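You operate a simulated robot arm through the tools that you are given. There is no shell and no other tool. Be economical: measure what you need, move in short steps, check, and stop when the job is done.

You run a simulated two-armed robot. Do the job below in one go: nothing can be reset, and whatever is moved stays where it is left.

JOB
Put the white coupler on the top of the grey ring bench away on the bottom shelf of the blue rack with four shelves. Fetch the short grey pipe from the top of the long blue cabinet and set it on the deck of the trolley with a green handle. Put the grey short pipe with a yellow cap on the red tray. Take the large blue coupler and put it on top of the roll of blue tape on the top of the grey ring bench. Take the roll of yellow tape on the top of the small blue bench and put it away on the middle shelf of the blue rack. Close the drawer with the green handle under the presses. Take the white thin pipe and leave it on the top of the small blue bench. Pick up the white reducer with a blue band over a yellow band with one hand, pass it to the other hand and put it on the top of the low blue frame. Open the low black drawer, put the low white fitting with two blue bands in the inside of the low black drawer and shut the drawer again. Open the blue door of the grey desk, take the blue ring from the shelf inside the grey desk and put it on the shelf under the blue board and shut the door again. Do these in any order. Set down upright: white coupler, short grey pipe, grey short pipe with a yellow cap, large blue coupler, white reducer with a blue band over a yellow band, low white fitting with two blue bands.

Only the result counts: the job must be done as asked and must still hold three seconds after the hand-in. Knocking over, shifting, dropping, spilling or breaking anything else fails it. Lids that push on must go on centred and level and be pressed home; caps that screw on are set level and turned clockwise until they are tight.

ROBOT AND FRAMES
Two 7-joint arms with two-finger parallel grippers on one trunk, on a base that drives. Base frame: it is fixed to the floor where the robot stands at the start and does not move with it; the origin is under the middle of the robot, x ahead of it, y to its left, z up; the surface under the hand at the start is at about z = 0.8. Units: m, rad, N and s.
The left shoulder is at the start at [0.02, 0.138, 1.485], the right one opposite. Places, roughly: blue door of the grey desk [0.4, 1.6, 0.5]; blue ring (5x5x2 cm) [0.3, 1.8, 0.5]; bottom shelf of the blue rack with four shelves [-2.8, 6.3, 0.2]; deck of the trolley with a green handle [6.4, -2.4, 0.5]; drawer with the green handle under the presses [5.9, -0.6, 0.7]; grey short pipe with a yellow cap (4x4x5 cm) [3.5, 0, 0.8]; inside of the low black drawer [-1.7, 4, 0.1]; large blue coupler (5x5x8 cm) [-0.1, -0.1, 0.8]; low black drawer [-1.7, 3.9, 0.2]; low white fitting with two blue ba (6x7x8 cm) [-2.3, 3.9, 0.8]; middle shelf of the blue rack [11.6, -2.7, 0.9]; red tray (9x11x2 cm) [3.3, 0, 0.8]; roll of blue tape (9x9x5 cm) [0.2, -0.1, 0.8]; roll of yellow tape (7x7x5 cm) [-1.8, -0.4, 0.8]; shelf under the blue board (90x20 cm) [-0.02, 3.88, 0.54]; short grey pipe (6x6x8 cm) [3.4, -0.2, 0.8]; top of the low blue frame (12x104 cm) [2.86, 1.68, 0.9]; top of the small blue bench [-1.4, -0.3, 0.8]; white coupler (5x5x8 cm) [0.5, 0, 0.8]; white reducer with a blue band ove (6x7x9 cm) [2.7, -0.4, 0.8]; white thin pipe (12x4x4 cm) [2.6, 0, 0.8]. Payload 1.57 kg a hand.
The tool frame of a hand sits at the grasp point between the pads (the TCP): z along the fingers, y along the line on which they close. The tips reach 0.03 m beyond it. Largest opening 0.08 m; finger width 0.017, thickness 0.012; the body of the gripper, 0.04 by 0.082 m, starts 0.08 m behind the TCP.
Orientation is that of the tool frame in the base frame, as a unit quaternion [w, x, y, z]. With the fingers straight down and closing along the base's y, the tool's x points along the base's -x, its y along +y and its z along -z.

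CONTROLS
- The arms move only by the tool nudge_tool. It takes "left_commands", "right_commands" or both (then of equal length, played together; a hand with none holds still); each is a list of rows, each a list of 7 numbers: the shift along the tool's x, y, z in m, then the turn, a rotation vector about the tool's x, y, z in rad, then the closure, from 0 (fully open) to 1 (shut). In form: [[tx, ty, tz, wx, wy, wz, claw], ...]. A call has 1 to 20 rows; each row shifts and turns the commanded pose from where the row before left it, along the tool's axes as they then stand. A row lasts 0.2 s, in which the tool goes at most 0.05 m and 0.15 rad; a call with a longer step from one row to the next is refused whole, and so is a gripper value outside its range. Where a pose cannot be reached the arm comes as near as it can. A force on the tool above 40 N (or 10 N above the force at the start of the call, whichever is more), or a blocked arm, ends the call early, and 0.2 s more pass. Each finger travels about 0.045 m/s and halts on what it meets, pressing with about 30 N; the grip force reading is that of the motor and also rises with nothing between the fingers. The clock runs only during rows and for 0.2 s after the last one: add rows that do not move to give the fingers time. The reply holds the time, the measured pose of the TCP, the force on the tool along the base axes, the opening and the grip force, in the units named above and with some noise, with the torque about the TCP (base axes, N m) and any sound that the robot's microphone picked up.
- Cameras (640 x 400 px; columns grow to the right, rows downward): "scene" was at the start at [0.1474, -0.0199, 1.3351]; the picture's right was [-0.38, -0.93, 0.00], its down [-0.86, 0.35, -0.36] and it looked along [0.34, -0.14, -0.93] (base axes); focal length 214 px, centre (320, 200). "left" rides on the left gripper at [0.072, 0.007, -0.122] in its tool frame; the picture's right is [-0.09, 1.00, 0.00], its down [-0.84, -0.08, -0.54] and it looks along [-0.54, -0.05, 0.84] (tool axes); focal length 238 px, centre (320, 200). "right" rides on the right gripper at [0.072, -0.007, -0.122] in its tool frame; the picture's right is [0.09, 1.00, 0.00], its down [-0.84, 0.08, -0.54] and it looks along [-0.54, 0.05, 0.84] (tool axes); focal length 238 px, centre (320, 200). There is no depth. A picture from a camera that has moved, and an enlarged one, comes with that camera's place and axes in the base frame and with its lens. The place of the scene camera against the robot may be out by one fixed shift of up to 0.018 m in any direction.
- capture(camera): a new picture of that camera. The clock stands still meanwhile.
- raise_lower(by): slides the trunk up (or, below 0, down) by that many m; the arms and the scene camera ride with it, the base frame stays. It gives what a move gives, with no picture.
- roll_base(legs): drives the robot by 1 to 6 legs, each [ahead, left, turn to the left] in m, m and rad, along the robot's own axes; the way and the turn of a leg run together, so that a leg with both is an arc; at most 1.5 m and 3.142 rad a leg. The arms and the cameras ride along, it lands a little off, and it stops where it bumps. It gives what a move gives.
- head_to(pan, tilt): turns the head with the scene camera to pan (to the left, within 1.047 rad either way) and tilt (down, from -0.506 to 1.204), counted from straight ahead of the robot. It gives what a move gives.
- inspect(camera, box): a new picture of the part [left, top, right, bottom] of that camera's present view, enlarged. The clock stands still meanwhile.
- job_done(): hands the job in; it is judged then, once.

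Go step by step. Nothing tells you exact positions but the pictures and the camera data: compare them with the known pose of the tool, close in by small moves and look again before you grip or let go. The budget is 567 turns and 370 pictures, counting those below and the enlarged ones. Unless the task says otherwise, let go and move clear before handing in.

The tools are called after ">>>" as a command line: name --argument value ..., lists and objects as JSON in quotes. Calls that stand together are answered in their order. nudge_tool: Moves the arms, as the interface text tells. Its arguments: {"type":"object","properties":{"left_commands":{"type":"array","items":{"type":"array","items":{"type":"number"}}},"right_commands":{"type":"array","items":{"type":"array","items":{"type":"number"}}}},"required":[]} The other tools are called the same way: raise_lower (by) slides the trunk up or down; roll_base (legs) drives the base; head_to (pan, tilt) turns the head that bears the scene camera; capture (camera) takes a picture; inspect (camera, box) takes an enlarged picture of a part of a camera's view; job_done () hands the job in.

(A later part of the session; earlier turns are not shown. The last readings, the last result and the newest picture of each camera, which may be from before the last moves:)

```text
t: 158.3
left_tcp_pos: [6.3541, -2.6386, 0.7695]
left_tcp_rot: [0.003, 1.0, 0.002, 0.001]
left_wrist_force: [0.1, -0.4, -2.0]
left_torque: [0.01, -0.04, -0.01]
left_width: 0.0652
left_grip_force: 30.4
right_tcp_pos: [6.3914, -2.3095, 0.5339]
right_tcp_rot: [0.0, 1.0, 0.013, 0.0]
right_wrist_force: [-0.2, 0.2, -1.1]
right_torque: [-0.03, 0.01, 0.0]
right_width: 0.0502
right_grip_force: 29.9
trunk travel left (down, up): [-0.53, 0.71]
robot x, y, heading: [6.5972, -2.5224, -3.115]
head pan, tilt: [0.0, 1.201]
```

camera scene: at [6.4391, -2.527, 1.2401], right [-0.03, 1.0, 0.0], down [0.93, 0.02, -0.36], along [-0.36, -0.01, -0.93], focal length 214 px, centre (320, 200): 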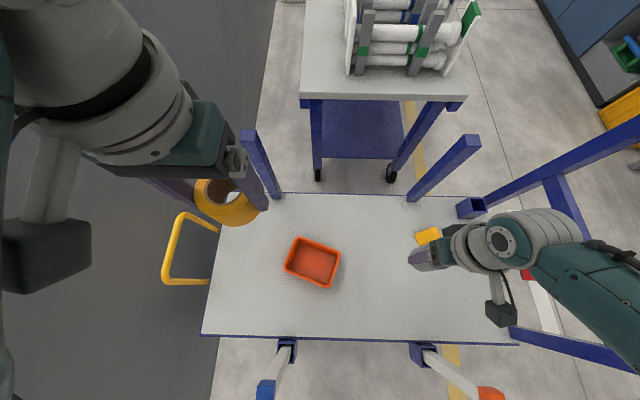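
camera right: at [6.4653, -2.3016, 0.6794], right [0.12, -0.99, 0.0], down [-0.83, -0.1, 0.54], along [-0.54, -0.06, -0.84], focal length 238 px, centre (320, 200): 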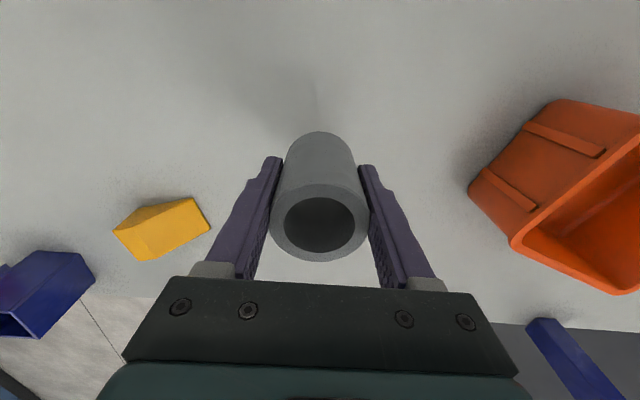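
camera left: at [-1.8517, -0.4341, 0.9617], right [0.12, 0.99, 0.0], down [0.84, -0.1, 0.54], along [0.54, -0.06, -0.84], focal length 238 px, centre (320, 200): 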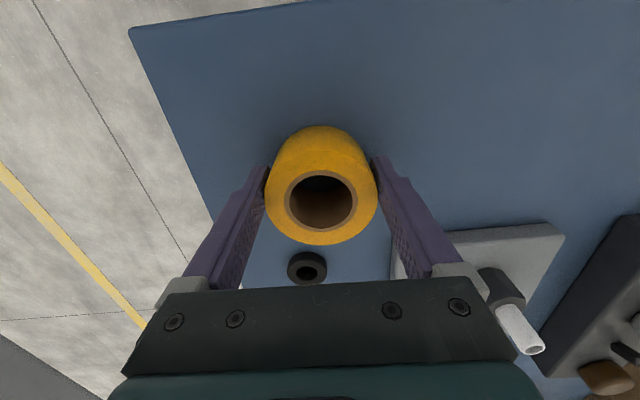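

>>> nudge_tool --right_commands '[[0, 0, 0.003, 0, 0, 0, 1], [0, 0, 0, 0, 0, 0, 1], [0, 0, 0.003, 0, 0, 0, 1], [0, 0, 0, 0, 0, 0, 1]]'

>>> capture --camera "right"

```text
t: 159.3
left_tcp_pos: [6.3547, -2.6384, 0.7711]
left_tcp_rot: [0.001, 1.0, 0.002, 0.002]
left_wrist_force: [0.3, -0.7, -1.2]
left_torque: [-0.03, 0.01, -0.02]
left_width: 0.0649
left_grip_force: 29.7
right_tcp_pos: [6.392, -2.3092, 0.5279]
right_tcp_rot: [0.0, 1.0, 0.013, 0.001]
right_wrist_force: [-0.2, 0.0, -0.1]
right_torque: [0.0, 0.0, 0.0]
right_width: 0.0498
right_grip_force: 29.8
trunk travel left (down, up): [-0.53, 0.71]
robot x, y, heading: [6.6014, -2.5234, -3.119]
head pan, tilt: [0.0, 1.201]
```

```text
320 pictures are left
camera right: at [6.4647, -2.3017, 0.6503], right [0.12, -0.99, 0.0], down [-0.83, -0.1, 0.54], along [-0.54, -0.06, -0.84], focal length 238 px, centre (320, 200)
```

right: 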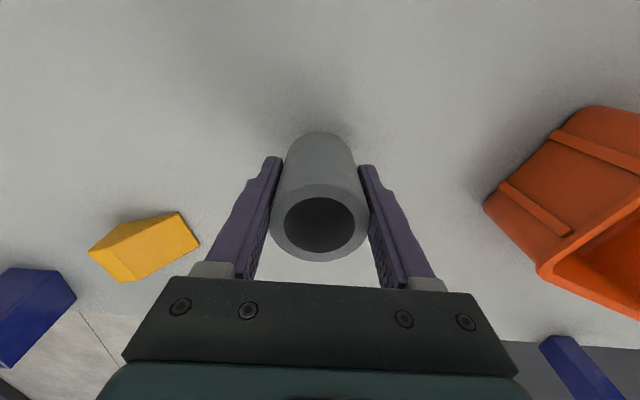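

>>> nudge_tool --right_commands '[[0, 0, 0.003, 0, 0, 0, 1], [0, 0, 0, 0, 0, 0, 1], [0, 0, 0.003, 0, 0, 0, 1], [0, 0, 0, 0, 0, 0, 1], [0, 0, 0.003, 0, 0, 0, 1], [0, 0, 0, 0, 0, 0, 1]]'

```text
t: 160.7
left_tcp_pos: [6.3547, -2.6385, 0.7705]
left_tcp_rot: [0.001, 1.0, 0.002, 0.001]
left_wrist_force: [-0.7, 0.9, -1.6]
left_torque: [-0.01, 0.01, -0.02]
left_width: 0.065
left_grip_force: 30.3
right_tcp_pos: [6.3937, -2.3091, 0.519]
right_tcp_rot: [-0.001, 1.0, 0.013, -0.001]
right_wrist_force: [0.6, -0.6, -1.0]
right_torque: [-0.01, -0.04, 0.0]
right_width: 0.0502
right_grip_force: 29.6
trunk travel left (down, up): [-0.53, 0.71]
robot x, y, heading: [6.5973, -2.5252, -3.111]
head pan, tilt: [0.0, 1.201]
```

>>> nudge_tool --right_commands '[[0, 0, 0.002, 0, 0, 0, 1], [0, 0, 0.002, 0, 0, 0, 1], [0, 0, 0.002, 0, 0, 0, 1], [0, 0, 0.002, 0, 0, 0, 1], [0, 0, 0.002, 0, 0, 0, 1], [0, 0, 0.002, 0, 0, 0, 1], [0, 0, 0.002, 0, 0, 0, 1], [0, 0, 0, 0, 0, 0, 1]]'

```text
t: 162.5
left_tcp_pos: [6.355, -2.6391, 0.7698]
left_tcp_rot: [0.001, 1.0, 0.002, 0.002]
left_wrist_force: [1.2, 0.1, -1.1]
left_torque: [-0.01, 0.01, 0.02]
left_width: 0.065
left_grip_force: 30.2
right_tcp_pos: [6.3944, -2.3086, 0.5181]
right_tcp_rot: [-0.001, 1.0, 0.014, 0.001]
right_wrist_force: [-0.2, -0.3, -1.4]
right_torque: [0.01, -0.01, 0.01]
right_width: 0.0499
right_grip_force: 29.3
right hand out of reach, approached as far as the arm can: row 2, 4, 6
trunk travel left (down, up): [-0.53, 0.71]
robot x, y, heading: [6.5982, -2.5218, -3.113]
head pan, tilt: [0.0, 1.201]
```

Arm reach is spent; I'll use the trunk for the last bit.

>>> raise_lower --by -0.012

>>> raise_lower --by -0.006

>>> capture --camera "right"

```text
t: 163.1
left_tcp_pos: [6.3549, -2.6386, 0.7585]
left_tcp_rot: [0.001, 1.0, 0.002, 0.002]
left_wrist_force: [0.1, -0.4, -2.6]
left_torque: [0.0, -0.02, 0.03]
left_width: 0.065
left_grip_force: 30.0
right_tcp_pos: [6.3949, -2.31, 0.5061]
right_tcp_rot: [-0.001, 1.0, 0.013, 0.0]
right_wrist_force: [-0.7, 0.9, -0.5]
right_torque: [-0.01, -0.01, -0.02]
right_width: 0.0498
right_grip_force: 30.4
trunk travel left (down, up): [-0.518, 0.722]
robot x, y, heading: [6.5968, -2.5261, -3.119]
head pan, tilt: [0.0, 1.201]
```

```text
t: 163.7
left_tcp_pos: [6.3546, -2.6391, 0.7523]
left_tcp_rot: [0.0, 1.0, 0.001, 0.002]
left_wrist_force: [1.0, 0.4, -1.0]
left_torque: [0.0, -0.01, -0.03]
left_width: 0.0649
left_grip_force: 30.4
right_tcp_pos: [6.3936, -2.3097, 0.5009]
right_tcp_rot: [0.0, 1.0, 0.013, 0.0]
right_wrist_force: [3.3, -2.3, 28.0]
right_torque: [-0.4, 0.05, -0.03]
right_width: 0.0498
right_grip_force: 30.6
trunk travel left (down, up): [-0.512, 0.728]
robot x, y, heading: [6.6022, -2.5197, -3.117]
head pan, tilt: [0.0, 1.201]
```

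```text
319 pictures are left
camera right: at [6.4658, -2.302, 0.6225], right [0.12, -0.99, 0.0], down [-0.83, -0.1, 0.54], along [-0.54, -0.06, -0.84], focal length 238 px, centre (320, 200)
```

right: 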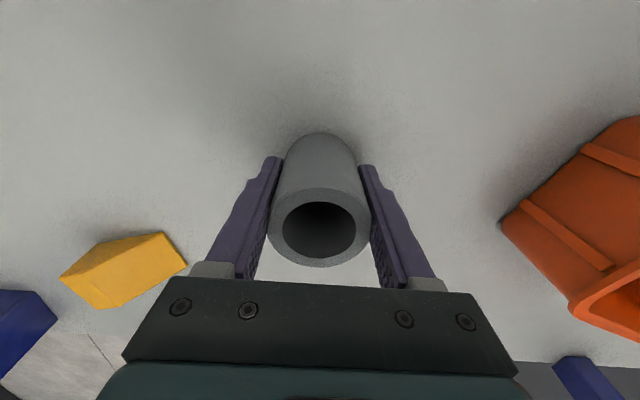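

Contact at last (deck at about 0.457). Relieve and let go.

>>> raise_lower --by 0.004

>>> nudge_tool --right_commands '[[0, 0, 0, 0, 0, 0, 0.3], [0, 0, 0, 0, 0, 0, 0], [0, 0, 0, 0, 0, 0, 0], [0, 0, 0, 0, 0, 0, 0]]'

>>> capture --camera "right"

```text
t: 164.2
left_tcp_pos: [6.3541, -2.6387, 0.7562]
left_tcp_rot: [0.001, 1.0, 0.002, 0.002]
left_wrist_force: [-0.3, 0.4, -0.3]
left_torque: [0.02, 0.0, -0.01]
left_width: 0.0651
left_grip_force: 30.0
right_tcp_pos: [6.3942, -2.3104, 0.5053]
right_tcp_rot: [-0.001, 1.0, 0.013, 0.001]
right_wrist_force: [0.1, 0.0, -0.3]
right_torque: [0.01, 0.0, -0.02]
right_width: 0.0501
right_grip_force: 30.0
trunk travel left (down, up): [-0.516, 0.724]
robot x, y, heading: [6.5967, -2.5246, -3.116]
head pan, tilt: [0.0, 1.201]
```

```text
t: 165.2
left_tcp_pos: [6.3551, -2.6378, 0.7557]
left_tcp_rot: [0.001, 1.0, 0.001, 0.001]
left_wrist_force: [-0.6, 0.9, -1.4]
left_torque: [-0.01, -0.02, 0.03]
left_width: 0.0652
left_grip_force: 30.0
right_tcp_pos: [6.3945, -2.3103, 0.5037]
right_tcp_rot: [0.0, 1.0, 0.013, 0.0]
right_wrist_force: [-0.3, -0.4, -0.4]
right_torque: [0.02, -0.05, -0.01]
right_width: 0.0799
right_grip_force: 0.1
trunk travel left (down, up): [-0.516, 0.724]
robot x, y, heading: [6.5986, -2.5279, -3.116]
head pan, tilt: [0.0, 1.201]
```

```text
318 pictures are left
camera right: at [6.4666, -2.3024, 0.626], right [0.12, -0.99, 0.0], down [-0.83, -0.1, 0.54], along [-0.54, -0.06, -0.84], focal length 238 px, centre (320, 200)
```

right: 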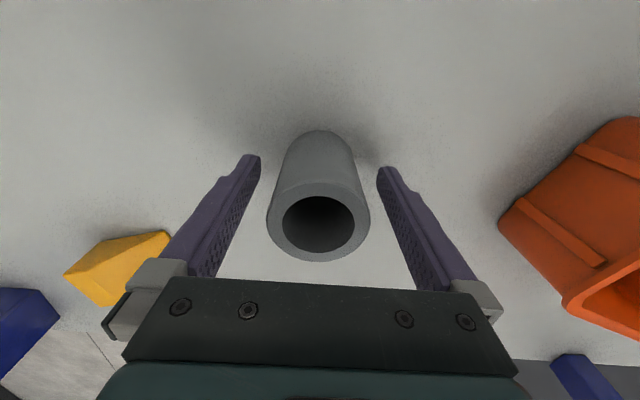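

Released and standing. Raise straight up and check.

>>> raise_lower --by 0.4

>>> raise_lower --by 0.3

>>> capture --camera "scene"

```text
t: 169.0
left_tcp_pos: [6.3549, -2.6391, 1.1545]
left_tcp_rot: [0.001, 1.0, 0.001, 0.002]
left_wrist_force: [-0.4, 0.1, -1.6]
left_torque: [-0.01, -0.03, 0.01]
left_width: 0.0653
left_grip_force: 30.0
right_tcp_pos: [6.394, -2.3107, 0.9041]
right_tcp_rot: [-0.002, 1.0, 0.013, 0.001]
right_wrist_force: [0.2, 0.1, -0.4]
right_torque: [0.02, 0.04, -0.02]
right_width: 0.08
right_grip_force: 0.1
trunk travel left (down, up): [-0.916, 0.324]
robot x, y, heading: [6.5988, -2.5264, -3.113]
head pan, tilt: [0.0, 1.201]
```

```text
t: 172.0
left_tcp_pos: [6.3559, -2.639, 1.4566]
left_tcp_rot: [0.0, 1.0, 0.002, 0.002]
left_wrist_force: [-0.4, 0.4, -1.2]
left_torque: [-0.01, 0.01, -0.01]
left_width: 0.0651
left_grip_force: 30.0
right_tcp_pos: [6.3938, -2.3098, 1.2035]
right_tcp_rot: [0.0, 1.0, 0.013, 0.0]
right_wrist_force: [0.3, -0.1, 0.9]
right_torque: [0.04, 0.0, 0.03]
right_width: 0.0801
right_grip_force: 0.0
trunk travel left (down, up): [-1.216, 0.024]
robot x, y, heading: [6.6005, -2.5234, -3.113]
head pan, tilt: [0.0, 1.201]
```

```text
317 pictures are left
camera scene: at [6.4391, -2.527, 1.691], right [-0.03, 1.0, 0.0], down [0.93, 0.02, -0.36], along [-0.36, -0.01, -0.93], focal length 214 px, centre (320, 200)
```

scene: 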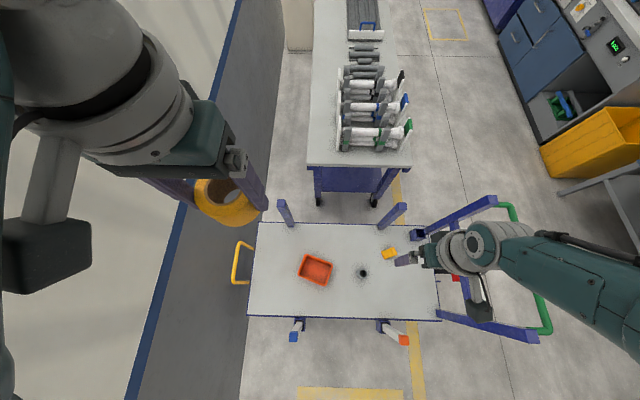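

The pipe stands on the deck. Next the open drawer: I'll drive off the trolley, turn to face +y and look at it.

>>> roll_base --legs '[[0.75, -0.45, 0], [0, 0, -1.595]]'

>>> head_to --pan 0 --tilt 0.8

>>> capture --camera "scene"

```text
t: 180.5
left_tcp_pos: [5.7325, -1.8468, 1.4567]
left_tcp_rot: [-0.002, -0.702, 0.712, 0.0]
left_wrist_force: [-0.5, -0.3, -1.3]
left_torque: [-0.04, 0.01, 0.01]
left_width: 0.0651
left_grip_force: 30.4
right_tcp_pos: [6.0611, -1.892, 1.205]
right_tcp_rot: [-0.001, 0.71, -0.704, 0.002]
right_wrist_force: [-0.5, -0.2, -0.4]
right_torque: [-0.01, 0.01, 0.02]
right_width: 0.0799
right_grip_force: 0.1
trunk travel left (down, up): [-1.216, 0.024]
robot x, y, heading: [5.8426, -2.0921, 1.581]
head pan, tilt: [0.0, 1.201]
```

```text
t: 181.3
left_tcp_pos: [5.732, -1.8464, 1.4564]
left_tcp_rot: [-0.002, -0.702, 0.712, 0.0]
left_wrist_force: [0.0, 0.0, -0.7]
left_torque: [0.0, 0.03, 0.05]
left_width: 0.0652
left_grip_force: 30.2
right_tcp_pos: [6.0601, -1.8913, 1.2032]
right_tcp_rot: [0.0, 0.71, -0.704, 0.002]
right_wrist_force: [-0.8, -0.7, -0.7]
right_torque: [0.01, 0.01, 0.03]
right_width: 0.08
right_grip_force: 0.0
trunk travel left (down, up): [-1.216, 0.024]
robot x, y, heading: [5.8418, -2.0943, 1.579]
head pan, tilt: [0.0, 0.799]
```

```text
316 pictures are left
camera scene: at [5.837, -1.9114, 1.7187], right [1.0, 0.01, 0.0], down [0.01, -0.72, -0.7], along [-0.01, 0.7, -0.72], focal length 214 px, centre (320, 200)
```

scene: 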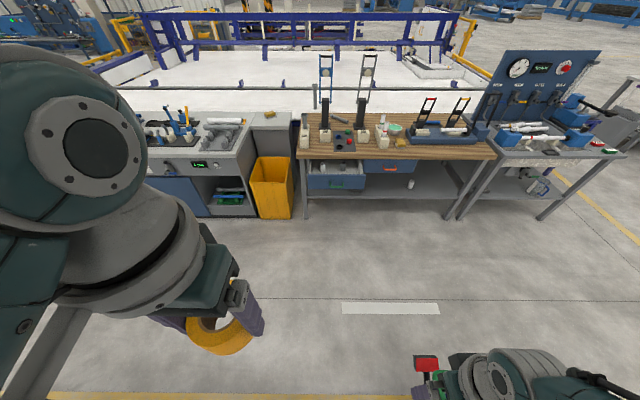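

>>> inspect --camera "scene" --box '[280, 60, 440, 220]'

```text
2.50 times, centred on (360, 140) of scene
camera zoom: at [5.837, -1.9114, 1.7187], right [1.0, 0.01, 0.0], down [0.01, -0.72, -0.7], along [-0.01, 0.7, -0.72], focal length 536 px, centre (220, 350)
```

zoom: 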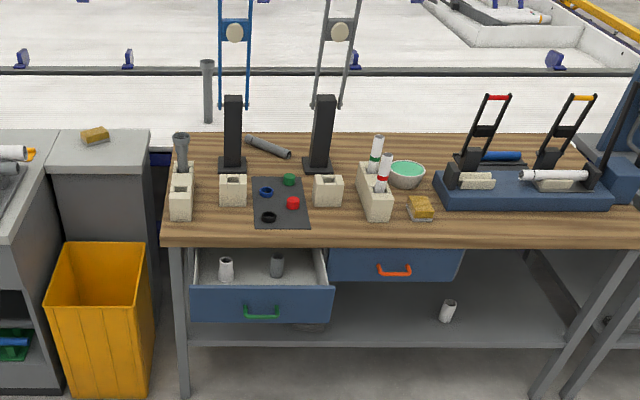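

The open drawer's front is near y = -0.755 (x 5.74–6.15, z 0.65–0.77), and it needs about 0.2 m of push. I'll retract the left hand, close and tilt the right fingers forward, advance away from the trolley and lower.

>>> roll_base --legs '[[0.6, 0, 0]]'

>>> nudge_tool --left_commands '[[0.04, 0, 0, 0, 0, 0, 1], [0.04, 0, 0, 0, 0, 0, 1], [0.02, 0, 0, 0, 0, 0, 1], [0, 0, 0, 0, 0, 0, 1]]' --right_commands '[[0, 0, 0, 0, -0.145, 0, 1], [0, 0, 0, 0, -0.145, 0, 1], [0, 0, 0, 0, -0.145, 0, 1], [0, 0, 0, 0, -0.145, 0, 1]]'

```text
t: 184.8
left_tcp_pos: [5.7138, -1.2466, 1.457]
left_tcp_rot: [0.002, 0.712, -0.702, 0.0]
left_wrist_force: [0.1, -0.1, -1.2]
left_torque: [-0.04, 0.02, 0.0]
left_width: 0.0648
left_grip_force: 30.2
right_tcp_pos: [6.041, -1.2827, 1.2038]
right_tcp_rot: [0.001, 0.72, -0.694, 0.001]
right_wrist_force: [0.6, -0.1, 0.8]
right_torque: [0.02, -0.04, 0.0]
right_width: 0.0801
right_grip_force: 0.0
trunk travel left (down, up): [-1.216, 0.024]
robot x, y, heading: [5.8258, -1.4845, 1.602]
head pan, tilt: [0.0, 0.799]
```

```text
t: 185.8
left_tcp_pos: [5.7124, -1.3462, 1.4561]
left_tcp_rot: [0.002, 0.712, -0.702, 0.0]
left_wrist_force: [-0.1, 1.0, -1.0]
left_torque: [-0.04, 0.02, 0.04]
left_width: 0.065
left_grip_force: 29.8
right_tcp_pos: [6.0428, -1.2832, 1.2086]
right_tcp_rot: [-0.199, 0.691, -0.665, -0.205]
right_wrist_force: [0.1, 0.0, -0.3]
right_torque: [0.03, 0.0, 0.0]
right_width: 0.0
right_grip_force: 4.4
trunk travel left (down, up): [-1.216, 0.024]
robot x, y, heading: [5.8289, -1.4948, 1.601]
head pan, tilt: [0.0, 0.799]
```

>>> raise_lower --by -0.4

>>> raise_lower --by -0.105

>>> roll_base --legs '[[0.38, 0.0, -0.03]]'

>>> capture --camera "right"

>>> capture --camera "scene"

```text
t: 189.6
left_tcp_pos: [5.7135, -1.3463, 1.0565]
left_tcp_rot: [0.003, 0.712, -0.702, 0.0]
left_wrist_force: [-0.6, 0.1, -1.2]
left_torque: [0.0, 0.02, -0.01]
left_width: 0.0651
left_grip_force: 30.6
right_tcp_pos: [6.0429, -1.2834, 0.8082]
right_tcp_rot: [-0.199, 0.69, -0.665, -0.205]
right_wrist_force: [0.5, 0.3, 0.1]
right_torque: [-0.02, 0.02, -0.01]
right_width: 0.0
right_grip_force: 20.8
trunk travel left (down, up): [-0.816, 0.424]
robot x, y, heading: [5.8316, -1.4887, 1.606]
head pan, tilt: [0.0, 0.799]
```

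```text
t: 191.0
left_tcp_pos: [5.7145, -1.3455, 0.951]
left_tcp_rot: [0.002, 0.712, -0.702, 0.001]
left_wrist_force: [-0.4, 0.0, -1.3]
left_torque: [0.0, -0.04, -0.01]
left_width: 0.0652
left_grip_force: 30.1
right_tcp_pos: [6.0437, -1.2847, 0.702]
right_tcp_rot: [-0.198, 0.69, -0.665, -0.205]
right_wrist_force: [-0.8, 0.0, 0.8]
right_torque: [-0.02, 0.02, 0.04]
right_width: 0.0
right_grip_force: 21.5
trunk travel left (down, up): [-0.711, 0.529]
robot x, y, heading: [5.8301, -1.491, 1.603]
head pan, tilt: [0.0, 0.799]
```

```text
t: 193.4
left_tcp_pos: [5.7137, -0.961, 0.9518]
left_tcp_rot: [-0.003, -0.698, 0.716, -0.001]
left_wrist_force: [-0.3, 0.1, -0.7]
left_torque: [-0.04, 0.01, 0.02]
left_width: 0.065
left_grip_force: 29.8
right_tcp_pos: [6.0443, -0.9131, 0.7018]
right_tcp_rot: [0.203, -0.676, 0.679, 0.201]
right_wrist_force: [0.6, 0.1, -0.6]
right_torque: [0.03, 0.0, 0.0]
right_width: 0.0002
right_grip_force: 21.3
trunk travel left (down, up): [-0.711, 0.529]
robot x, y, heading: [5.8254, -1.1105, 1.563]
head pan, tilt: [0.0, 0.799]
```

```text
314 pictures are left
camera right: at [6.0514, -1.0409, 0.7644], right [-1.0, -0.07, -0.05], down [-0.08, 0.4, 0.91], along [-0.05, 0.91, -0.41], focal length 238 px, centre (320, 200)
```

right: 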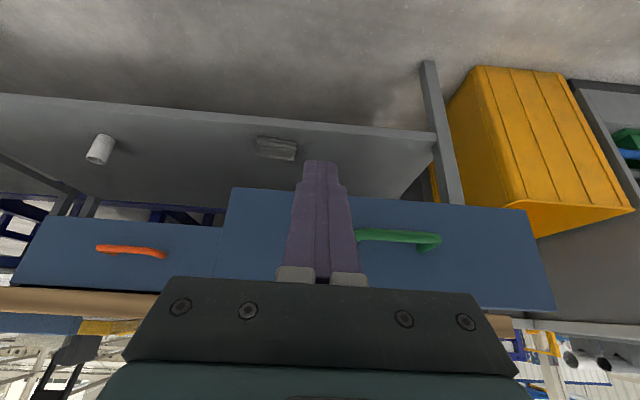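

```text
313 pictures are left
camera scene: at [5.8205, -0.9285, 1.2138], right [1.0, -0.01, 0.0], down [0.0, -0.72, -0.7], along [0.0, 0.7, -0.72], focal length 214 px, centre (320, 200)
```

scene: 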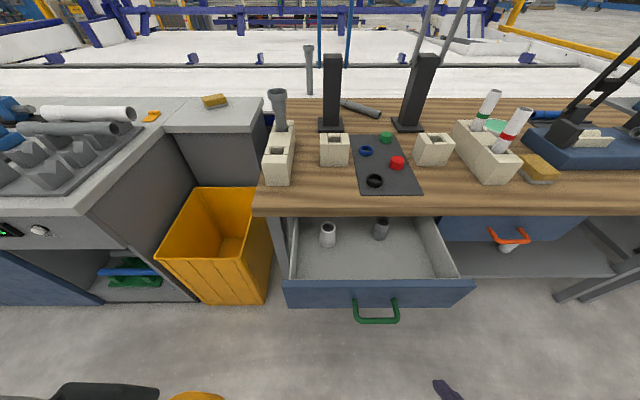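

I'll shift slightly away from the handle, retract the arm, close in with the base, then push slowly with the arm so the parts in the drawer don't topple.

>>> nudge_tool --right_commands '[[0.0279, 0, -0.0183, 0, 0, 0, 1], [0.0279, 0, -0.0183, 0, 0, 0, 1], [0.0279, 0, -0.0183, 0, 0, 0, 1]]'

>>> roll_base --legs '[[0.2, -0.02, 0]]'

>>> capture --camera "right"

>>> capture --camera "scene"

```text
t: 194.2
left_tcp_pos: [5.7139, -0.9619, 0.9511]
left_tcp_rot: [-0.001, -0.697, 0.717, 0.0]
left_wrist_force: [0.5, -0.6, -2.2]
left_torque: [-0.02, 0.0, 0.03]
left_width: 0.0648
left_grip_force: 29.7
right_tcp_pos: [6.0468, -1.0117, 0.7012]
right_tcp_rot: [0.203, -0.676, 0.679, 0.2]
right_wrist_force: [-0.3, -0.5, 0.0]
right_torque: [-0.03, 0.0, 0.03]
right_width: 0.0
right_grip_force: 21.2
trunk travel left (down, up): [-0.711, 0.529]
robot x, y, heading: [5.8223, -1.111, 1.559]
head pan, tilt: [0.0, 0.799]
```

```text
t: 195.8
left_tcp_pos: [5.7342, -0.7682, 0.9511]
left_tcp_rot: [-0.002, -0.697, 0.717, -0.001]
left_wrist_force: [0.2, 0.5, -1.0]
left_torque: [-0.02, 0.01, 0.0]
left_width: 0.0651
left_grip_force: 30.1
right_tcp_pos: [6.0671, -0.8174, 0.6999]
right_tcp_rot: [0.202, -0.677, 0.678, 0.2]
right_wrist_force: [0.0, -0.2, -1.2]
right_torque: [0.0, -0.02, -0.01]
right_width: 0.0
right_grip_force: 21.5
trunk travel left (down, up): [-0.711, 0.529]
robot x, y, heading: [5.842, -0.919, 1.565]
head pan, tilt: [0.0, 0.799]
```

```text
312 pictures are left
camera right: at [6.0731, -0.9453, 0.7641], right [-1.0, -0.07, -0.05], down [-0.08, 0.4, 0.91], along [-0.05, 0.91, -0.41], focal length 238 px, centre (320, 200)
```

right: 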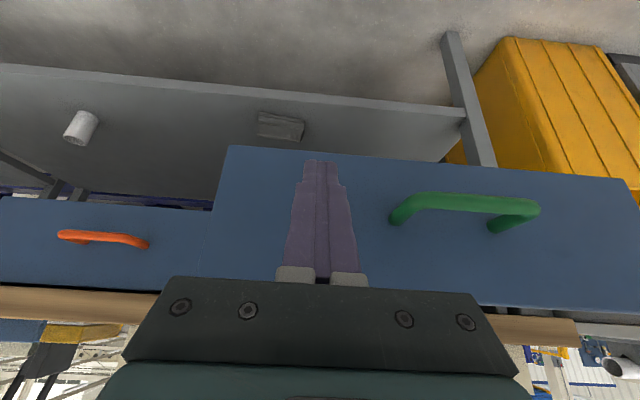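

```text
311 pictures are left
camera scene: at [5.841, -0.7343, 1.2138], right [1.0, 0.0, 0.0], down [0.0, -0.72, -0.7], along [0.0, 0.7, -0.72], focal length 214 px, centre (320, 200)
```

scene: 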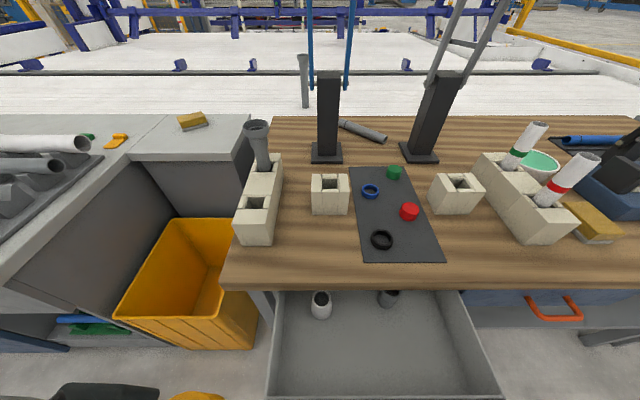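

>>> nudge_tool --right_commands '[[-0.0084, 0, 0.0055, 0, 0, 0, 1], [-0.0084, 0, 0.0055, 0, 0, 0, 1], [-0.0084, 0, 0.0055, 0, 0, 0, 1], [-0.0084, 0, 0.0055, 0, 0, 0, 1], [-0.0084, 0, 0.0055, 0, 0, 0, 1], [-0.0084, 0, 0.0055, 0, 0, 0, 1], [-0.0084, 0, 0.0055, 0, 0, 0, 1], [-0.0084, 0, 0.0055, 0, 0, 0, 1], [-0.0084, 0, 0.0055, 0, 0, 0, 1], [-0.0084, 0, 0.0055, 0, 0, 0, 1], [-0.0084, 0, 0.0055, 0, 0, 0, 1], [-0.0084, 0, 0.0055, 0, 0, 0, 1]]'

>>> capture --camera "scene"

```text
t: 198.3
left_tcp_pos: [5.7343, -0.7669, 0.9514]
left_tcp_rot: [-0.002, -0.697, 0.717, 0.0]
left_wrist_force: [0.8, -0.2, -1.7]
left_torque: [0.01, -0.01, 0.01]
left_width: 0.0649
left_grip_force: 30.5
right_tcp_pos: [6.0666, -0.6961, 0.7061]
right_tcp_rot: [0.203, -0.677, 0.678, 0.201]
right_wrist_force: [-2.1, -1.3, -0.1]
right_torque: [-0.05, 0.11, 0.11]
right_width: 0.0001
right_grip_force: 21.1
right hand out of reach, approached as far as the arm can: row 12
trunk travel left (down, up): [-0.711, 0.529]
robot x, y, heading: [5.8436, -0.9165, 1.567]
head pan, tilt: [0.0, 0.799]
```

```text
310 pictures are left
camera scene: at [5.8408, -0.7344, 1.2138], right [1.0, 0.0, 0.0], down [0.0, -0.72, -0.7], along [0.0, 0.7, -0.72], focal length 214 px, centre (320, 200)
```

scene: 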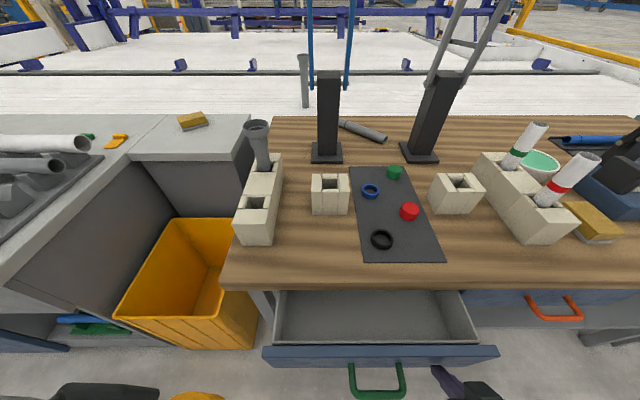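

The drawer slides easily. I'll retract, bring the base 0.1 m closer and push the rest.

>>> nudge_tool --right_commands '[[0.0279, 0, -0.0183, 0, 0, 0, 1], [0.0279, 0, -0.0183, 0, 0, 0, 1], [0.0279, 0, -0.0183, 0, 0, 0, 1], [0.0139, 0, -0.0092, 0, 0, 0, 1]]'

>>> roll_base --legs '[[0.12, 0, 0]]'

>>> nudge_tool --right_commands '[[-0.0084, 0, 0.0055, 0, 0, 0, 1], [-0.0084, 0, 0.0055, 0, 0, 0, 1], [-0.0084, 0, 0.0055, 0, 0, 0, 1], [-0.0084, 0, 0.0055, 0, 0, 0, 1], [-0.0084, 0, 0.0055, 0, 0, 0, 1], [-0.0084, 0, 0.0055, 0, 0, 0, 1], [-0.0084, 0, 0.0055, 0, 0, 0, 1], [-0.0084, 0, 0.0055, 0, 0, 0, 1], [-0.0084, 0, 0.0055, 0, 0, 0, 1], [-0.0084, 0, 0.0055, 0, 0, 0, 1]]'

>>> capture --camera "right"

```text
t: 199.3
left_tcp_pos: [5.7343, -0.7685, 0.9512]
left_tcp_rot: [-0.003, -0.697, 0.717, 0.0]
left_wrist_force: [-0.2, -0.2, -1.5]
left_torque: [-0.02, 0.0, -0.01]
left_width: 0.065
left_grip_force: 29.9
right_tcp_pos: [6.0684, -0.8156, 0.708]
right_tcp_rot: [0.204, -0.677, 0.678, 0.201]
right_wrist_force: [0.1, -0.7, 0.4]
right_torque: [0.01, -0.01, -0.03]
right_width: 0.0001
right_grip_force: 20.8
trunk travel left (down, up): [-0.711, 0.529]
robot x, y, heading: [5.8452, -0.9198, 1.566]
head pan, tilt: [0.0, 0.799]
```

```text
t: 200.6
left_tcp_pos: [5.7355, -0.6484, 0.9501]
left_tcp_rot: [-0.003, -0.697, 0.717, -0.001]
left_wrist_force: [-0.3, 0.0, -1.3]
left_torque: [0.01, 0.0, -0.02]
left_width: 0.0651
left_grip_force: 30.4
right_tcp_pos: [6.0685, -0.6962, 0.7088]
right_tcp_rot: [0.202, -0.677, 0.679, 0.201]
right_wrist_force: [-0.2, 0.0, -0.1]
right_torque: [0.02, -0.03, 0.04]
right_width: 0.0002
right_grip_force: 21.4
trunk travel left (down, up): [-0.711, 0.529]
robot x, y, heading: [5.8458, -0.7955, 1.561]
head pan, tilt: [0.0, 0.799]
```

```text
t: 202.8
left_tcp_pos: [5.7335, -0.6469, 0.9514]
left_tcp_rot: [-0.003, -0.697, 0.717, 0.0]
left_wrist_force: [0.4, -0.7, -1.4]
left_torque: [-0.01, 0.04, 0.0]
left_width: 0.0649
left_grip_force: 30.1
right_tcp_pos: [6.0678, -0.5942, 0.7071]
right_tcp_rot: [0.203, -0.677, 0.679, 0.2]
right_wrist_force: [0.4, 0.2, -0.8]
right_torque: [0.01, -0.01, -0.01]
right_width: 0.0003
right_grip_force: 21.2
trunk travel left (down, up): [-0.711, 0.529]
robot x, y, heading: [5.8437, -0.796, 1.565]
head pan, tilt: [0.0, 0.799]
```

```text
309 pictures are left
camera right: at [6.0748, -0.7222, 0.7701], right [-1.0, -0.07, -0.05], down [-0.08, 0.4, 0.91], along [-0.05, 0.91, -0.41], focal length 238 px, centre (320, 200)
```

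right: 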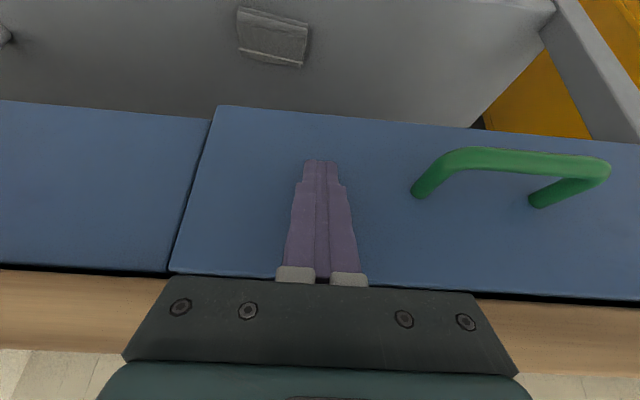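

>>> nudge_tool --right_commands '[[-0.0084, 0, 0.0055, 0, 0, 0, 1], [-0.0084, 0, 0.0055, 0, 0, 0, 1], [-0.0042, 0, 0.0028, 0, 0, 0, 1], [-0.0042, 0, 0.0028, 0, 0, 0, 1], [-0.0042, 0, 0.0028, 0, 0, 0, 1], [-0.0042, 0, 0.0028, 0, 0, 0, 1]]'

>>> capture --camera "right"

```text
t: 204.2
left_tcp_pos: [5.7351, -0.6552, 0.9511]
left_tcp_rot: [-0.006, -0.697, 0.717, -0.004]
left_wrist_force: [-0.1, -0.2, -1.2]
left_torque: [-0.03, 0.03, -0.01]
left_width: 0.0651
left_grip_force: 29.9
right_tcp_pos: [6.0686, -0.575, 0.7043]
right_tcp_rot: [0.195, -0.679, 0.681, 0.193]
right_wrist_force: [-1.9, -32.6, 14.9]
right_torque: [-0.34, -0.11, 0.08]
right_width: 0.0
right_grip_force: 21.2
right hand out of reach, approached as far as the arm can: row 6
trunk travel left (down, up): [-0.711, 0.529]
robot x, y, heading: [5.8434, -0.7978, 1.562]
head pan, tilt: [0.0, 0.799]
```

```text
308 pictures are left
camera right: at [6.0753, -0.7013, 0.7703], right [-1.0, -0.07, -0.05], down [-0.08, 0.42, 0.9], along [-0.05, 0.9, -0.43], focal length 238 px, centre (320, 200)
```

right: 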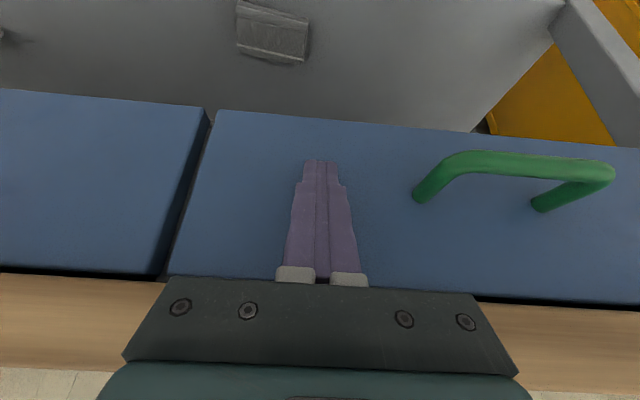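

The push met a hard stop, so the drawer is closed. Back off and check.

>>> nudge_tool --right_commands '[[0.0279, 0, -0.0183, 0, 0, 0, 1], [0.0279, 0, -0.0183, 0, 0, 0, 1], [0.0279, 0, -0.0183, 0, 0, 0, 1]]'

>>> roll_base --legs '[[-0.4, 0, 0]]'

>>> raise_lower --by 0.4

>>> capture --camera "scene"

```text
t: 205.0
left_tcp_pos: [5.7345, -0.6481, 0.9505]
left_tcp_rot: [-0.003, -0.698, 0.717, -0.001]
left_wrist_force: [0.8, 0.7, -0.9]
left_torque: [0.0, 0.0, 0.0]
left_width: 0.065
left_grip_force: 30.5
right_tcp_pos: [6.0647, -0.66, 0.7001]
right_tcp_rot: [0.203, -0.677, 0.678, 0.202]
right_wrist_force: [0.6, -0.6, -0.5]
right_torque: [-0.01, 0.0, -0.02]
right_width: 0.0
right_grip_force: 21.1
right hand out of reach, approached as far as the arm can: row 1, 2
trunk travel left (down, up): [-0.711, 0.529]
robot x, y, heading: [5.8427, -0.799, 1.568]
head pan, tilt: [0.0, 0.799]
```

```text
t: 207.4
left_tcp_pos: [5.7342, -1.0428, 0.9514]
left_tcp_rot: [-0.002, -0.703, 0.711, 0.0]
left_wrist_force: [1.2, -0.3, -2.0]
left_torque: [0.0, -0.03, 0.0]
left_width: 0.0649
left_grip_force: 29.7
right_tcp_pos: [6.0657, -1.0504, 0.6996]
right_tcp_rot: [-0.202, 0.682, -0.673, -0.202]
right_wrist_force: [0.1, 0.2, 0.0]
right_torque: [-0.02, -0.04, 0.01]
right_width: 0.0
right_grip_force: 21.3
trunk travel left (down, up): [-0.711, 0.529]
robot x, y, heading: [5.8434, -1.192, 1.585]
head pan, tilt: [0.0, 0.799]
```

```text
t: 211.3
left_tcp_pos: [5.7337, -1.0422, 1.3502]
left_tcp_rot: [-0.002, -0.702, 0.712, 0.0]
left_wrist_force: [-0.3, 0.2, -1.6]
left_torque: [0.0, 0.03, -0.01]
left_width: 0.065
left_grip_force: 30.1
right_tcp_pos: [6.0648, -1.0493, 1.0991]
right_tcp_rot: [-0.201, 0.682, -0.673, -0.203]
right_wrist_force: [-0.1, 0.2, 0.3]
right_torque: [0.02, -0.02, -0.01]
right_width: 0.0
right_grip_force: 20.5
trunk travel left (down, up): [-1.111, 0.129]
robot x, y, heading: [5.8472, -1.1933, 1.579]
head pan, tilt: [0.0, 0.799]
```

```text
307 pictures are left
camera scene: at [5.8399, -1.0072, 1.6138], right [1.0, 0.01, 0.0], down [0.01, -0.72, -0.7], along [-0.01, 0.7, -0.72], focal length 214 px, centre (320, 200)
```

scene: 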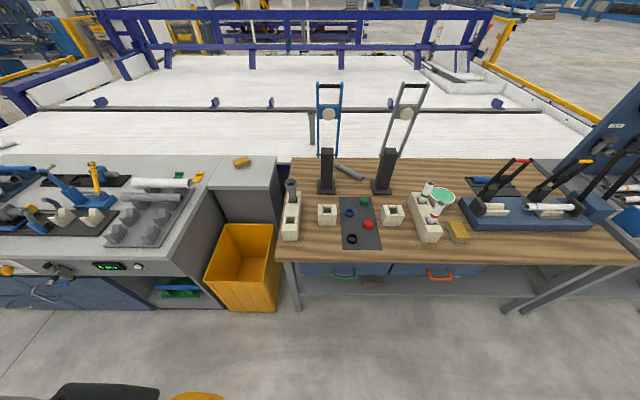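

Closed. Restore the right hand, turn to +x and travel towards the far rack.

>>> nudge_tool --right_commands '[[0, 0, 0, 0, 0.145, 0, 0], [0, 0, 0, 0, 0.145, 0, 0], [0, 0, 0, 0, 0.145, 0, 0], [0, 0, 0, 0, 0.145, 0, 0]]'

>>> raise_lower --by 0.1

>>> roll_base --legs '[[0, 0, -1.579], [1.4, -0.2, 0], [1.4, 0, 0]]'

>>> head_to --pan -0.2 --tilt 0.4

>>> capture --camera "scene"

```text
t: 212.3
left_tcp_pos: [5.7337, -1.0419, 1.3515]
left_tcp_rot: [-0.001, -0.703, 0.711, -0.001]
left_wrist_force: [-0.5, 0.9, -0.5]
left_torque: [0.0, 0.01, 0.01]
left_width: 0.0649
left_grip_force: 30.1
right_tcp_pos: [6.0696, -1.0456, 1.0766]
right_tcp_rot: [-0.081, 0.708, -0.699, -0.069]
right_wrist_force: [0.9, 0.0, -0.1]
right_torque: [0.0, -0.05, -0.01]
right_width: 0.08
right_grip_force: 0.1
right hand out of reach, approached as far as the arm can: row 1, 2, 3, 4
trunk travel left (down, up): [-1.111, 0.129]
robot x, y, heading: [5.844, -1.1883, 1.578]
head pan, tilt: [0.0, 0.799]
```

```text
t: 213.6
left_tcp_pos: [5.7329, -1.0428, 1.4511]
left_tcp_rot: [-0.002, -0.703, 0.711, 0.0]
left_wrist_force: [0.1, 0.8, -2.1]
left_torque: [0.03, 0.01, 0.02]
left_width: 0.0652
left_grip_force: 29.8
right_tcp_pos: [6.0685, -1.0449, 1.1763]
right_tcp_rot: [-0.082, 0.707, -0.699, -0.069]
right_wrist_force: [-0.5, 0.8, -0.5]
right_torque: [0.0, 0.0, 0.01]
right_width: 0.0799
right_grip_force: 0.1
trunk travel left (down, up): [-1.211, 0.029]
robot x, y, heading: [5.8448, -1.1863, 1.585]
head pan, tilt: [0.0, 0.799]
```

```text
t: 230.9
left_tcp_pos: [8.7934, -1.1996, 1.4518]
left_tcp_rot: [-0.002, 0.016, 1.0, 0.0]
left_wrist_force: [-0.4, -0.6, -0.9]
left_torque: [-0.02, 0.01, -0.01]
left_width: 0.0652
left_grip_force: 29.7
right_tcp_pos: [8.7829, -1.5336, 1.1778]
right_tcp_rot: [0.107, 0.004, 0.994, -0.01]
right_wrist_force: [-0.1, 0.7, 0.4]
right_torque: [0.02, 0.0, 0.01]
right_width: 0.0801
right_grip_force: 0.0
trunk travel left (down, up): [-1.211, 0.029]
robot x, y, heading: [8.6464, -1.3059, -0.012]
head pan, tilt: [0.0, 0.799]
```

```text
t: 231.8
left_tcp_pos: [8.7929, -1.1992, 1.4504]
left_tcp_rot: [-0.001, 0.015, 1.0, 0.0]
left_wrist_force: [-0.5, -0.3, -1.6]
left_torque: [-0.04, 0.0, 0.01]
left_width: 0.0649
left_grip_force: 30.1
right_tcp_pos: [8.7828, -1.5334, 1.1768]
right_tcp_rot: [0.107, 0.005, 0.994, -0.011]
right_wrist_force: [0.3, -0.2, -0.3]
right_torque: [0.04, 0.02, 0.0]
right_width: 0.0801
right_grip_force: 0.1
trunk travel left (down, up): [-1.211, 0.029]
robot x, y, heading: [8.6398, -1.3083, -0.013]
head pan, tilt: [-0.201, 0.4]
```

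```text
306 pictures are left
camera scene: at [8.8303, -1.3274, 1.7488], right [-0.21, -0.98, 0.0], down [-0.38, 0.08, -0.92], along [0.9, -0.19, -0.39], focal length 214 px, centre (320, 200)
```

scene: 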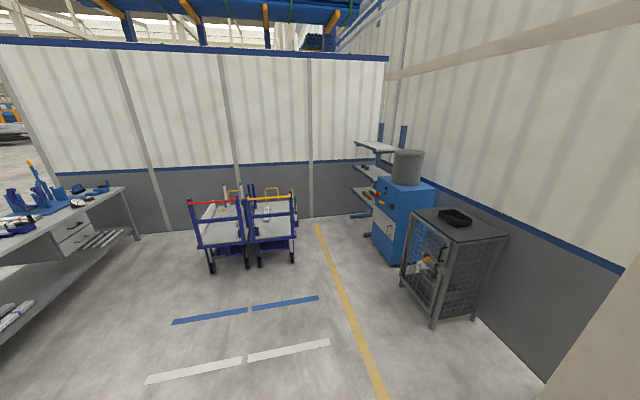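

>>> roll_base --legs '[[1.2, 0.0, 0.0]]'

>>> head_to --pan -0.6 --tilt 0.4

>>> capture --camera "scene"

```text
t: 237.8
left_tcp_pos: [9.9789, -1.21, 1.4498]
left_tcp_rot: [-0.001, 0.016, 1.0, 0.001]
left_wrist_force: [0.8, 0.5, -0.9]
left_torque: [-0.02, 0.0, 0.01]
left_width: 0.0648
left_grip_force: 29.9
right_tcp_pos: [9.9686, -1.5447, 1.1762]
right_tcp_rot: [0.107, 0.006, 0.994, -0.01]
right_wrist_force: [0.3, 0.3, 0.3]
right_torque: [0.03, -0.06, -0.01]
right_width: 0.0798
right_grip_force: 0.1
trunk travel left (down, up): [-1.211, 0.029]
robot x, y, heading: [9.8293, -1.3212, -0.007]
head pan, tilt: [-0.201, 0.4]
```

```text
t: 238.7
left_tcp_pos: [9.9785, -1.2096, 1.4517]
left_tcp_rot: [-0.003, 0.017, 1.0, 0.001]
left_wrist_force: [-0.7, -0.5, -0.6]
left_torque: [-0.01, 0.0, 0.0]
left_width: 0.0646
left_grip_force: 30.2
right_tcp_pos: [9.9684, -1.5443, 1.1774]
right_tcp_rot: [0.107, 0.005, 0.994, -0.009]
right_wrist_force: [-0.2, -0.3, -0.7]
right_torque: [0.02, 0.03, 0.0]
right_width: 0.0802
right_grip_force: 0.0
trunk travel left (down, up): [-1.211, 0.029]
robot x, y, heading: [9.828, -1.3209, -0.011]
head pan, tilt: [-0.6, 0.4]
```

```text
305 pictures are left
camera scene: at [10.0007, -1.3723, 1.7489], right [-0.57, -0.82, 0.0], down [-0.32, 0.22, -0.92], along [0.76, -0.53, -0.39], focal length 214 px, centre (320, 200)
```

scene: 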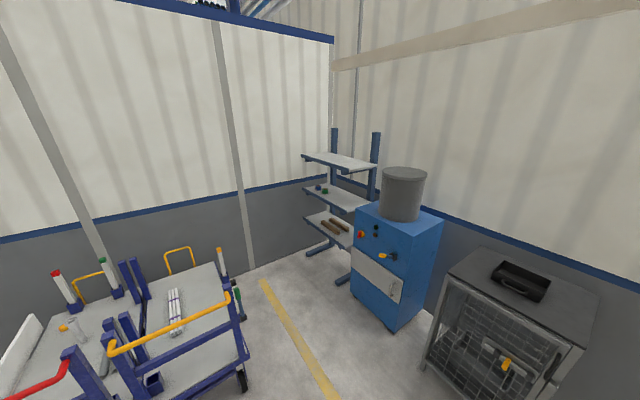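

>>> inspect --camera "scene" --box '[280, 110, 440, 290]'

```text
2.22 times, centred on (360, 200) of scene
camera zoom: at [10.0007, -1.3723, 1.7489], right [-0.57, -0.82, 0.0], down [-0.32, 0.22, -0.92], along [0.76, -0.53, -0.39], focal length 477 px, centre (231, 200)
```

zoom: 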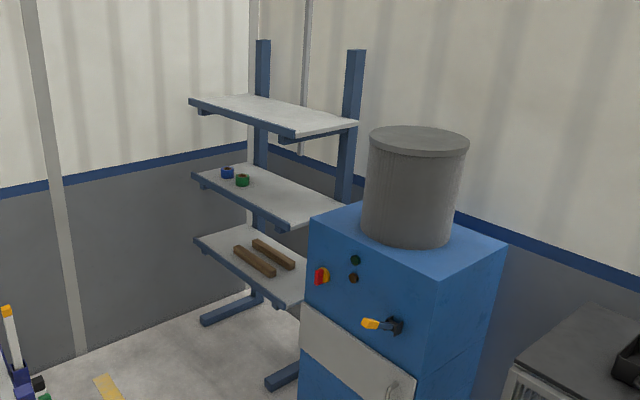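

The middle shelf (z≈0.9) spans x 11.32–12.04 with its front at y≈-2.56, open toward +y. I'll lift the right hand, move around the carts and face the rack.

>>> nudge_tool --right_commands '[[0, 0, -0.045, 0, 0, 0, 0], [0, 0, -0.045, 0, 0, 0, 0], [0, 0, -0.045, 0, 0, 0, 0], [0, 0, -0.045, 0, 0, 0, 0], [0, 0, 0, 0, 0.11, 0, 0], [0, 0, 0, 0, 0.1, 0, 0]]'

>>> roll_base --legs '[[0.3, -0.45, 0], [1.27, 0, 0], [0, 0, -1.56]]'

>>> head_to --pan 0 --tilt 0.6

>>> capture --camera "scene"

```text
t: 240.1
left_tcp_pos: [9.9779, -1.2112, 1.4509]
left_tcp_rot: [-0.001, 0.017, 1.0, 0.001]
left_wrist_force: [0.1, 0.3, -1.6]
left_torque: [0.0, -0.02, 0.0]
left_width: 0.065
left_grip_force: 29.9
right_tcp_pos: [9.953, -1.5541, 1.1775]
right_tcp_rot: [0.001, 0.005, 1.0, -0.01]
right_wrist_force: [0.1, -0.5, -0.2]
right_torque: [0.02, -0.02, -0.03]
right_width: 0.0801
right_grip_force: 0.0
right hand out of reach, approached as far as the arm can: row 1, 2, 3, 4, 6
trunk travel left (down, up): [-1.211, 0.029]
robot x, y, heading: [9.831, -1.3207, -0.007]
head pan, tilt: [-0.6, 0.4]
```

```text
t: 252.9
left_tcp_pos: [11.4821, -1.9681, 1.4494]
left_tcp_rot: [-0.001, 0.729, 0.684, 0.001]
left_wrist_force: [0.4, 0.7, -0.6]
left_torque: [0.01, 0.02, 0.01]
left_width: 0.0648
left_grip_force: 30.1
right_tcp_pos: [11.1401, -1.9326, 1.1765]
right_tcp_rot: [-0.005, 0.721, 0.692, -0.008]
right_wrist_force: [-0.2, 0.3, -0.1]
right_torque: [-0.01, -0.02, 0.02]
right_width: 0.0799
right_grip_force: 0.0
trunk travel left (down, up): [-1.211, 0.029]
robot x, y, heading: [11.3811, -1.8185, -1.611]
head pan, tilt: [-0.6, 0.4]
```

```text
t: 253.9
left_tcp_pos: [11.4822, -1.9681, 1.4516]
left_tcp_rot: [0.0, 0.729, 0.685, 0.002]
left_wrist_force: [0.0, 0.8, -1.1]
left_torque: [0.04, 0.0, -0.01]
left_width: 0.0648
left_grip_force: 29.5
right_tcp_pos: [11.1401, -1.9327, 1.1759]
right_tcp_rot: [-0.005, 0.722, 0.692, -0.009]
right_wrist_force: [-0.1, 0.1, 0.2]
right_torque: [0.03, 0.0, -0.02]
right_width: 0.08
right_grip_force: 0.0
trunk travel left (down, up): [-1.211, 0.029]
robot x, y, heading: [11.376, -1.8167, -1.611]
head pan, tilt: [0.0, 0.6]
```

```text
303 pictures are left
camera scene: at [11.3664, -2.0031, 1.7307], right [-1.0, 0.04, 0.0], down [0.02, 0.56, -0.83], along [-0.03, -0.82, -0.56], focal length 214 px, centre (320, 200)
```

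scene: 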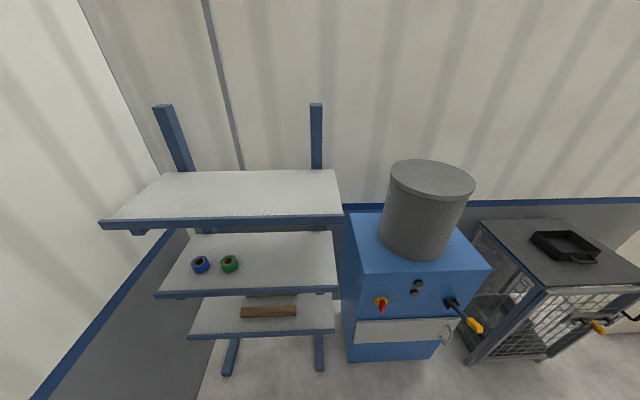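

>>> nudge_tool --left_commands '[[0, 0, 0, 0, -0.14, 0, 1], [-0.03, 0, 0, 0, -0.14, 0, 1], [-0.03, 0, 0, 0, -0.14, 0, 1], [0, 0, 0, 0, -0.14, 0, 1], [0, 0, 0, 0, -0.14, 0, 1], [-0.0306, 0, 0.0258, 0, 0, 0, 1], [-0.0306, 0, 0.0258, 0, 0, 0, 1], [-0.0306, 0, 0.0258, 0, 0, 0, 1], [-0.0306, 0, 0.0258, 0, 0, 0, 1]]'

>>> roll_base --legs '[[0, 0.03, 0.04]]'

>>> raise_lower --by -0.4

>>> capture --camera "left"

>>> capture --camera "scene"

```text
t: 255.9
left_tcp_pos: [11.4709, -2.1862, 1.4637]
left_tcp_rot: [0.234, 0.686, 0.643, -0.247]
left_wrist_force: [-1.1, -0.5, -1.4]
left_torque: [0.03, 0.01, -0.04]
left_width: 0.065
left_grip_force: 30.1
right_tcp_pos: [11.1398, -1.9324, 1.1758]
right_tcp_rot: [-0.005, 0.721, 0.692, -0.009]
right_wrist_force: [-0.4, -0.2, -0.7]
right_torque: [-0.01, -0.03, 0.01]
right_width: 0.0798
right_grip_force: 0.2
trunk travel left (down, up): [-1.211, 0.029]
robot x, y, heading: [11.3791, -1.8121, -1.612]
head pan, tilt: [0.0, 0.6]
```

```text
t: 256.8
left_tcp_pos: [11.5155, -2.1828, 1.4631]
left_tcp_rot: [0.238, 0.673, 0.657, -0.243]
left_wrist_force: [0.3, -0.1, -1.8]
left_torque: [0.03, -0.01, -0.05]
left_width: 0.0651
left_grip_force: 30.3
right_tcp_pos: [11.1744, -1.9418, 1.177]
right_tcp_rot: [-0.005, 0.708, 0.707, -0.009]
right_wrist_force: [0.4, -0.5, 0.3]
right_torque: [0.0, -0.04, 0.01]
right_width: 0.0799
right_grip_force: 0.0
trunk travel left (down, up): [-1.211, 0.029]
robot x, y, heading: [11.4109, -1.8161, -1.57]
head pan, tilt: [0.0, 0.6]
```

```text
t: 260.6
left_tcp_pos: [11.5154, -2.1826, 1.0633]
left_tcp_rot: [0.239, 0.672, 0.657, -0.243]
left_wrist_force: [-0.3, 0.0, -0.8]
left_torque: [0.04, -0.02, 0.0]
left_width: 0.0648
left_grip_force: 29.6
right_tcp_pos: [11.1728, -1.9425, 0.7769]
right_tcp_rot: [-0.005, 0.707, 0.707, -0.009]
right_wrist_force: [1.0, -0.1, 0.3]
right_torque: [0.01, 0.0, 0.0]
right_width: 0.0802
right_grip_force: 0.0
trunk travel left (down, up): [-0.811, 0.429]
robot x, y, heading: [11.4055, -1.8148, -1.573]
head pan, tilt: [0.0, 0.6]
```

```text
302 pictures are left
camera left: at [11.5267, -2.0495, 1.1096], right [0.99, -0.09, 0.06], down [-0.09, -0.29, 0.95], along [-0.07, -0.95, -0.3], focal length 238 px, centre (320, 200)
```

left: 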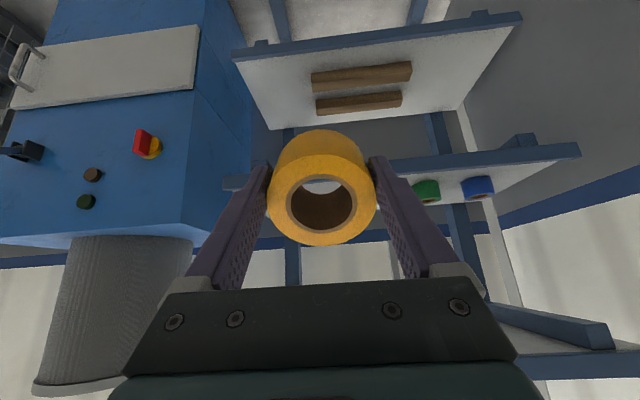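

```text
301 pictures are left
camera scene: at [11.4037, -2.0038, 1.3307], right [-1.0, 0.0, 0.0], down [0.0, 0.56, -0.83], along [0.0, -0.83, -0.56], focal length 214 px, centre (320, 200)
```

scene: 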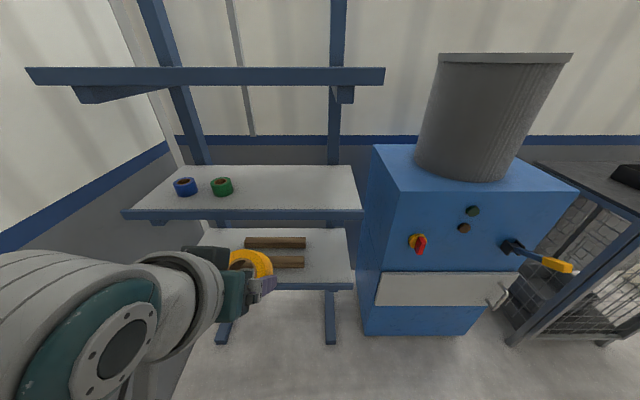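

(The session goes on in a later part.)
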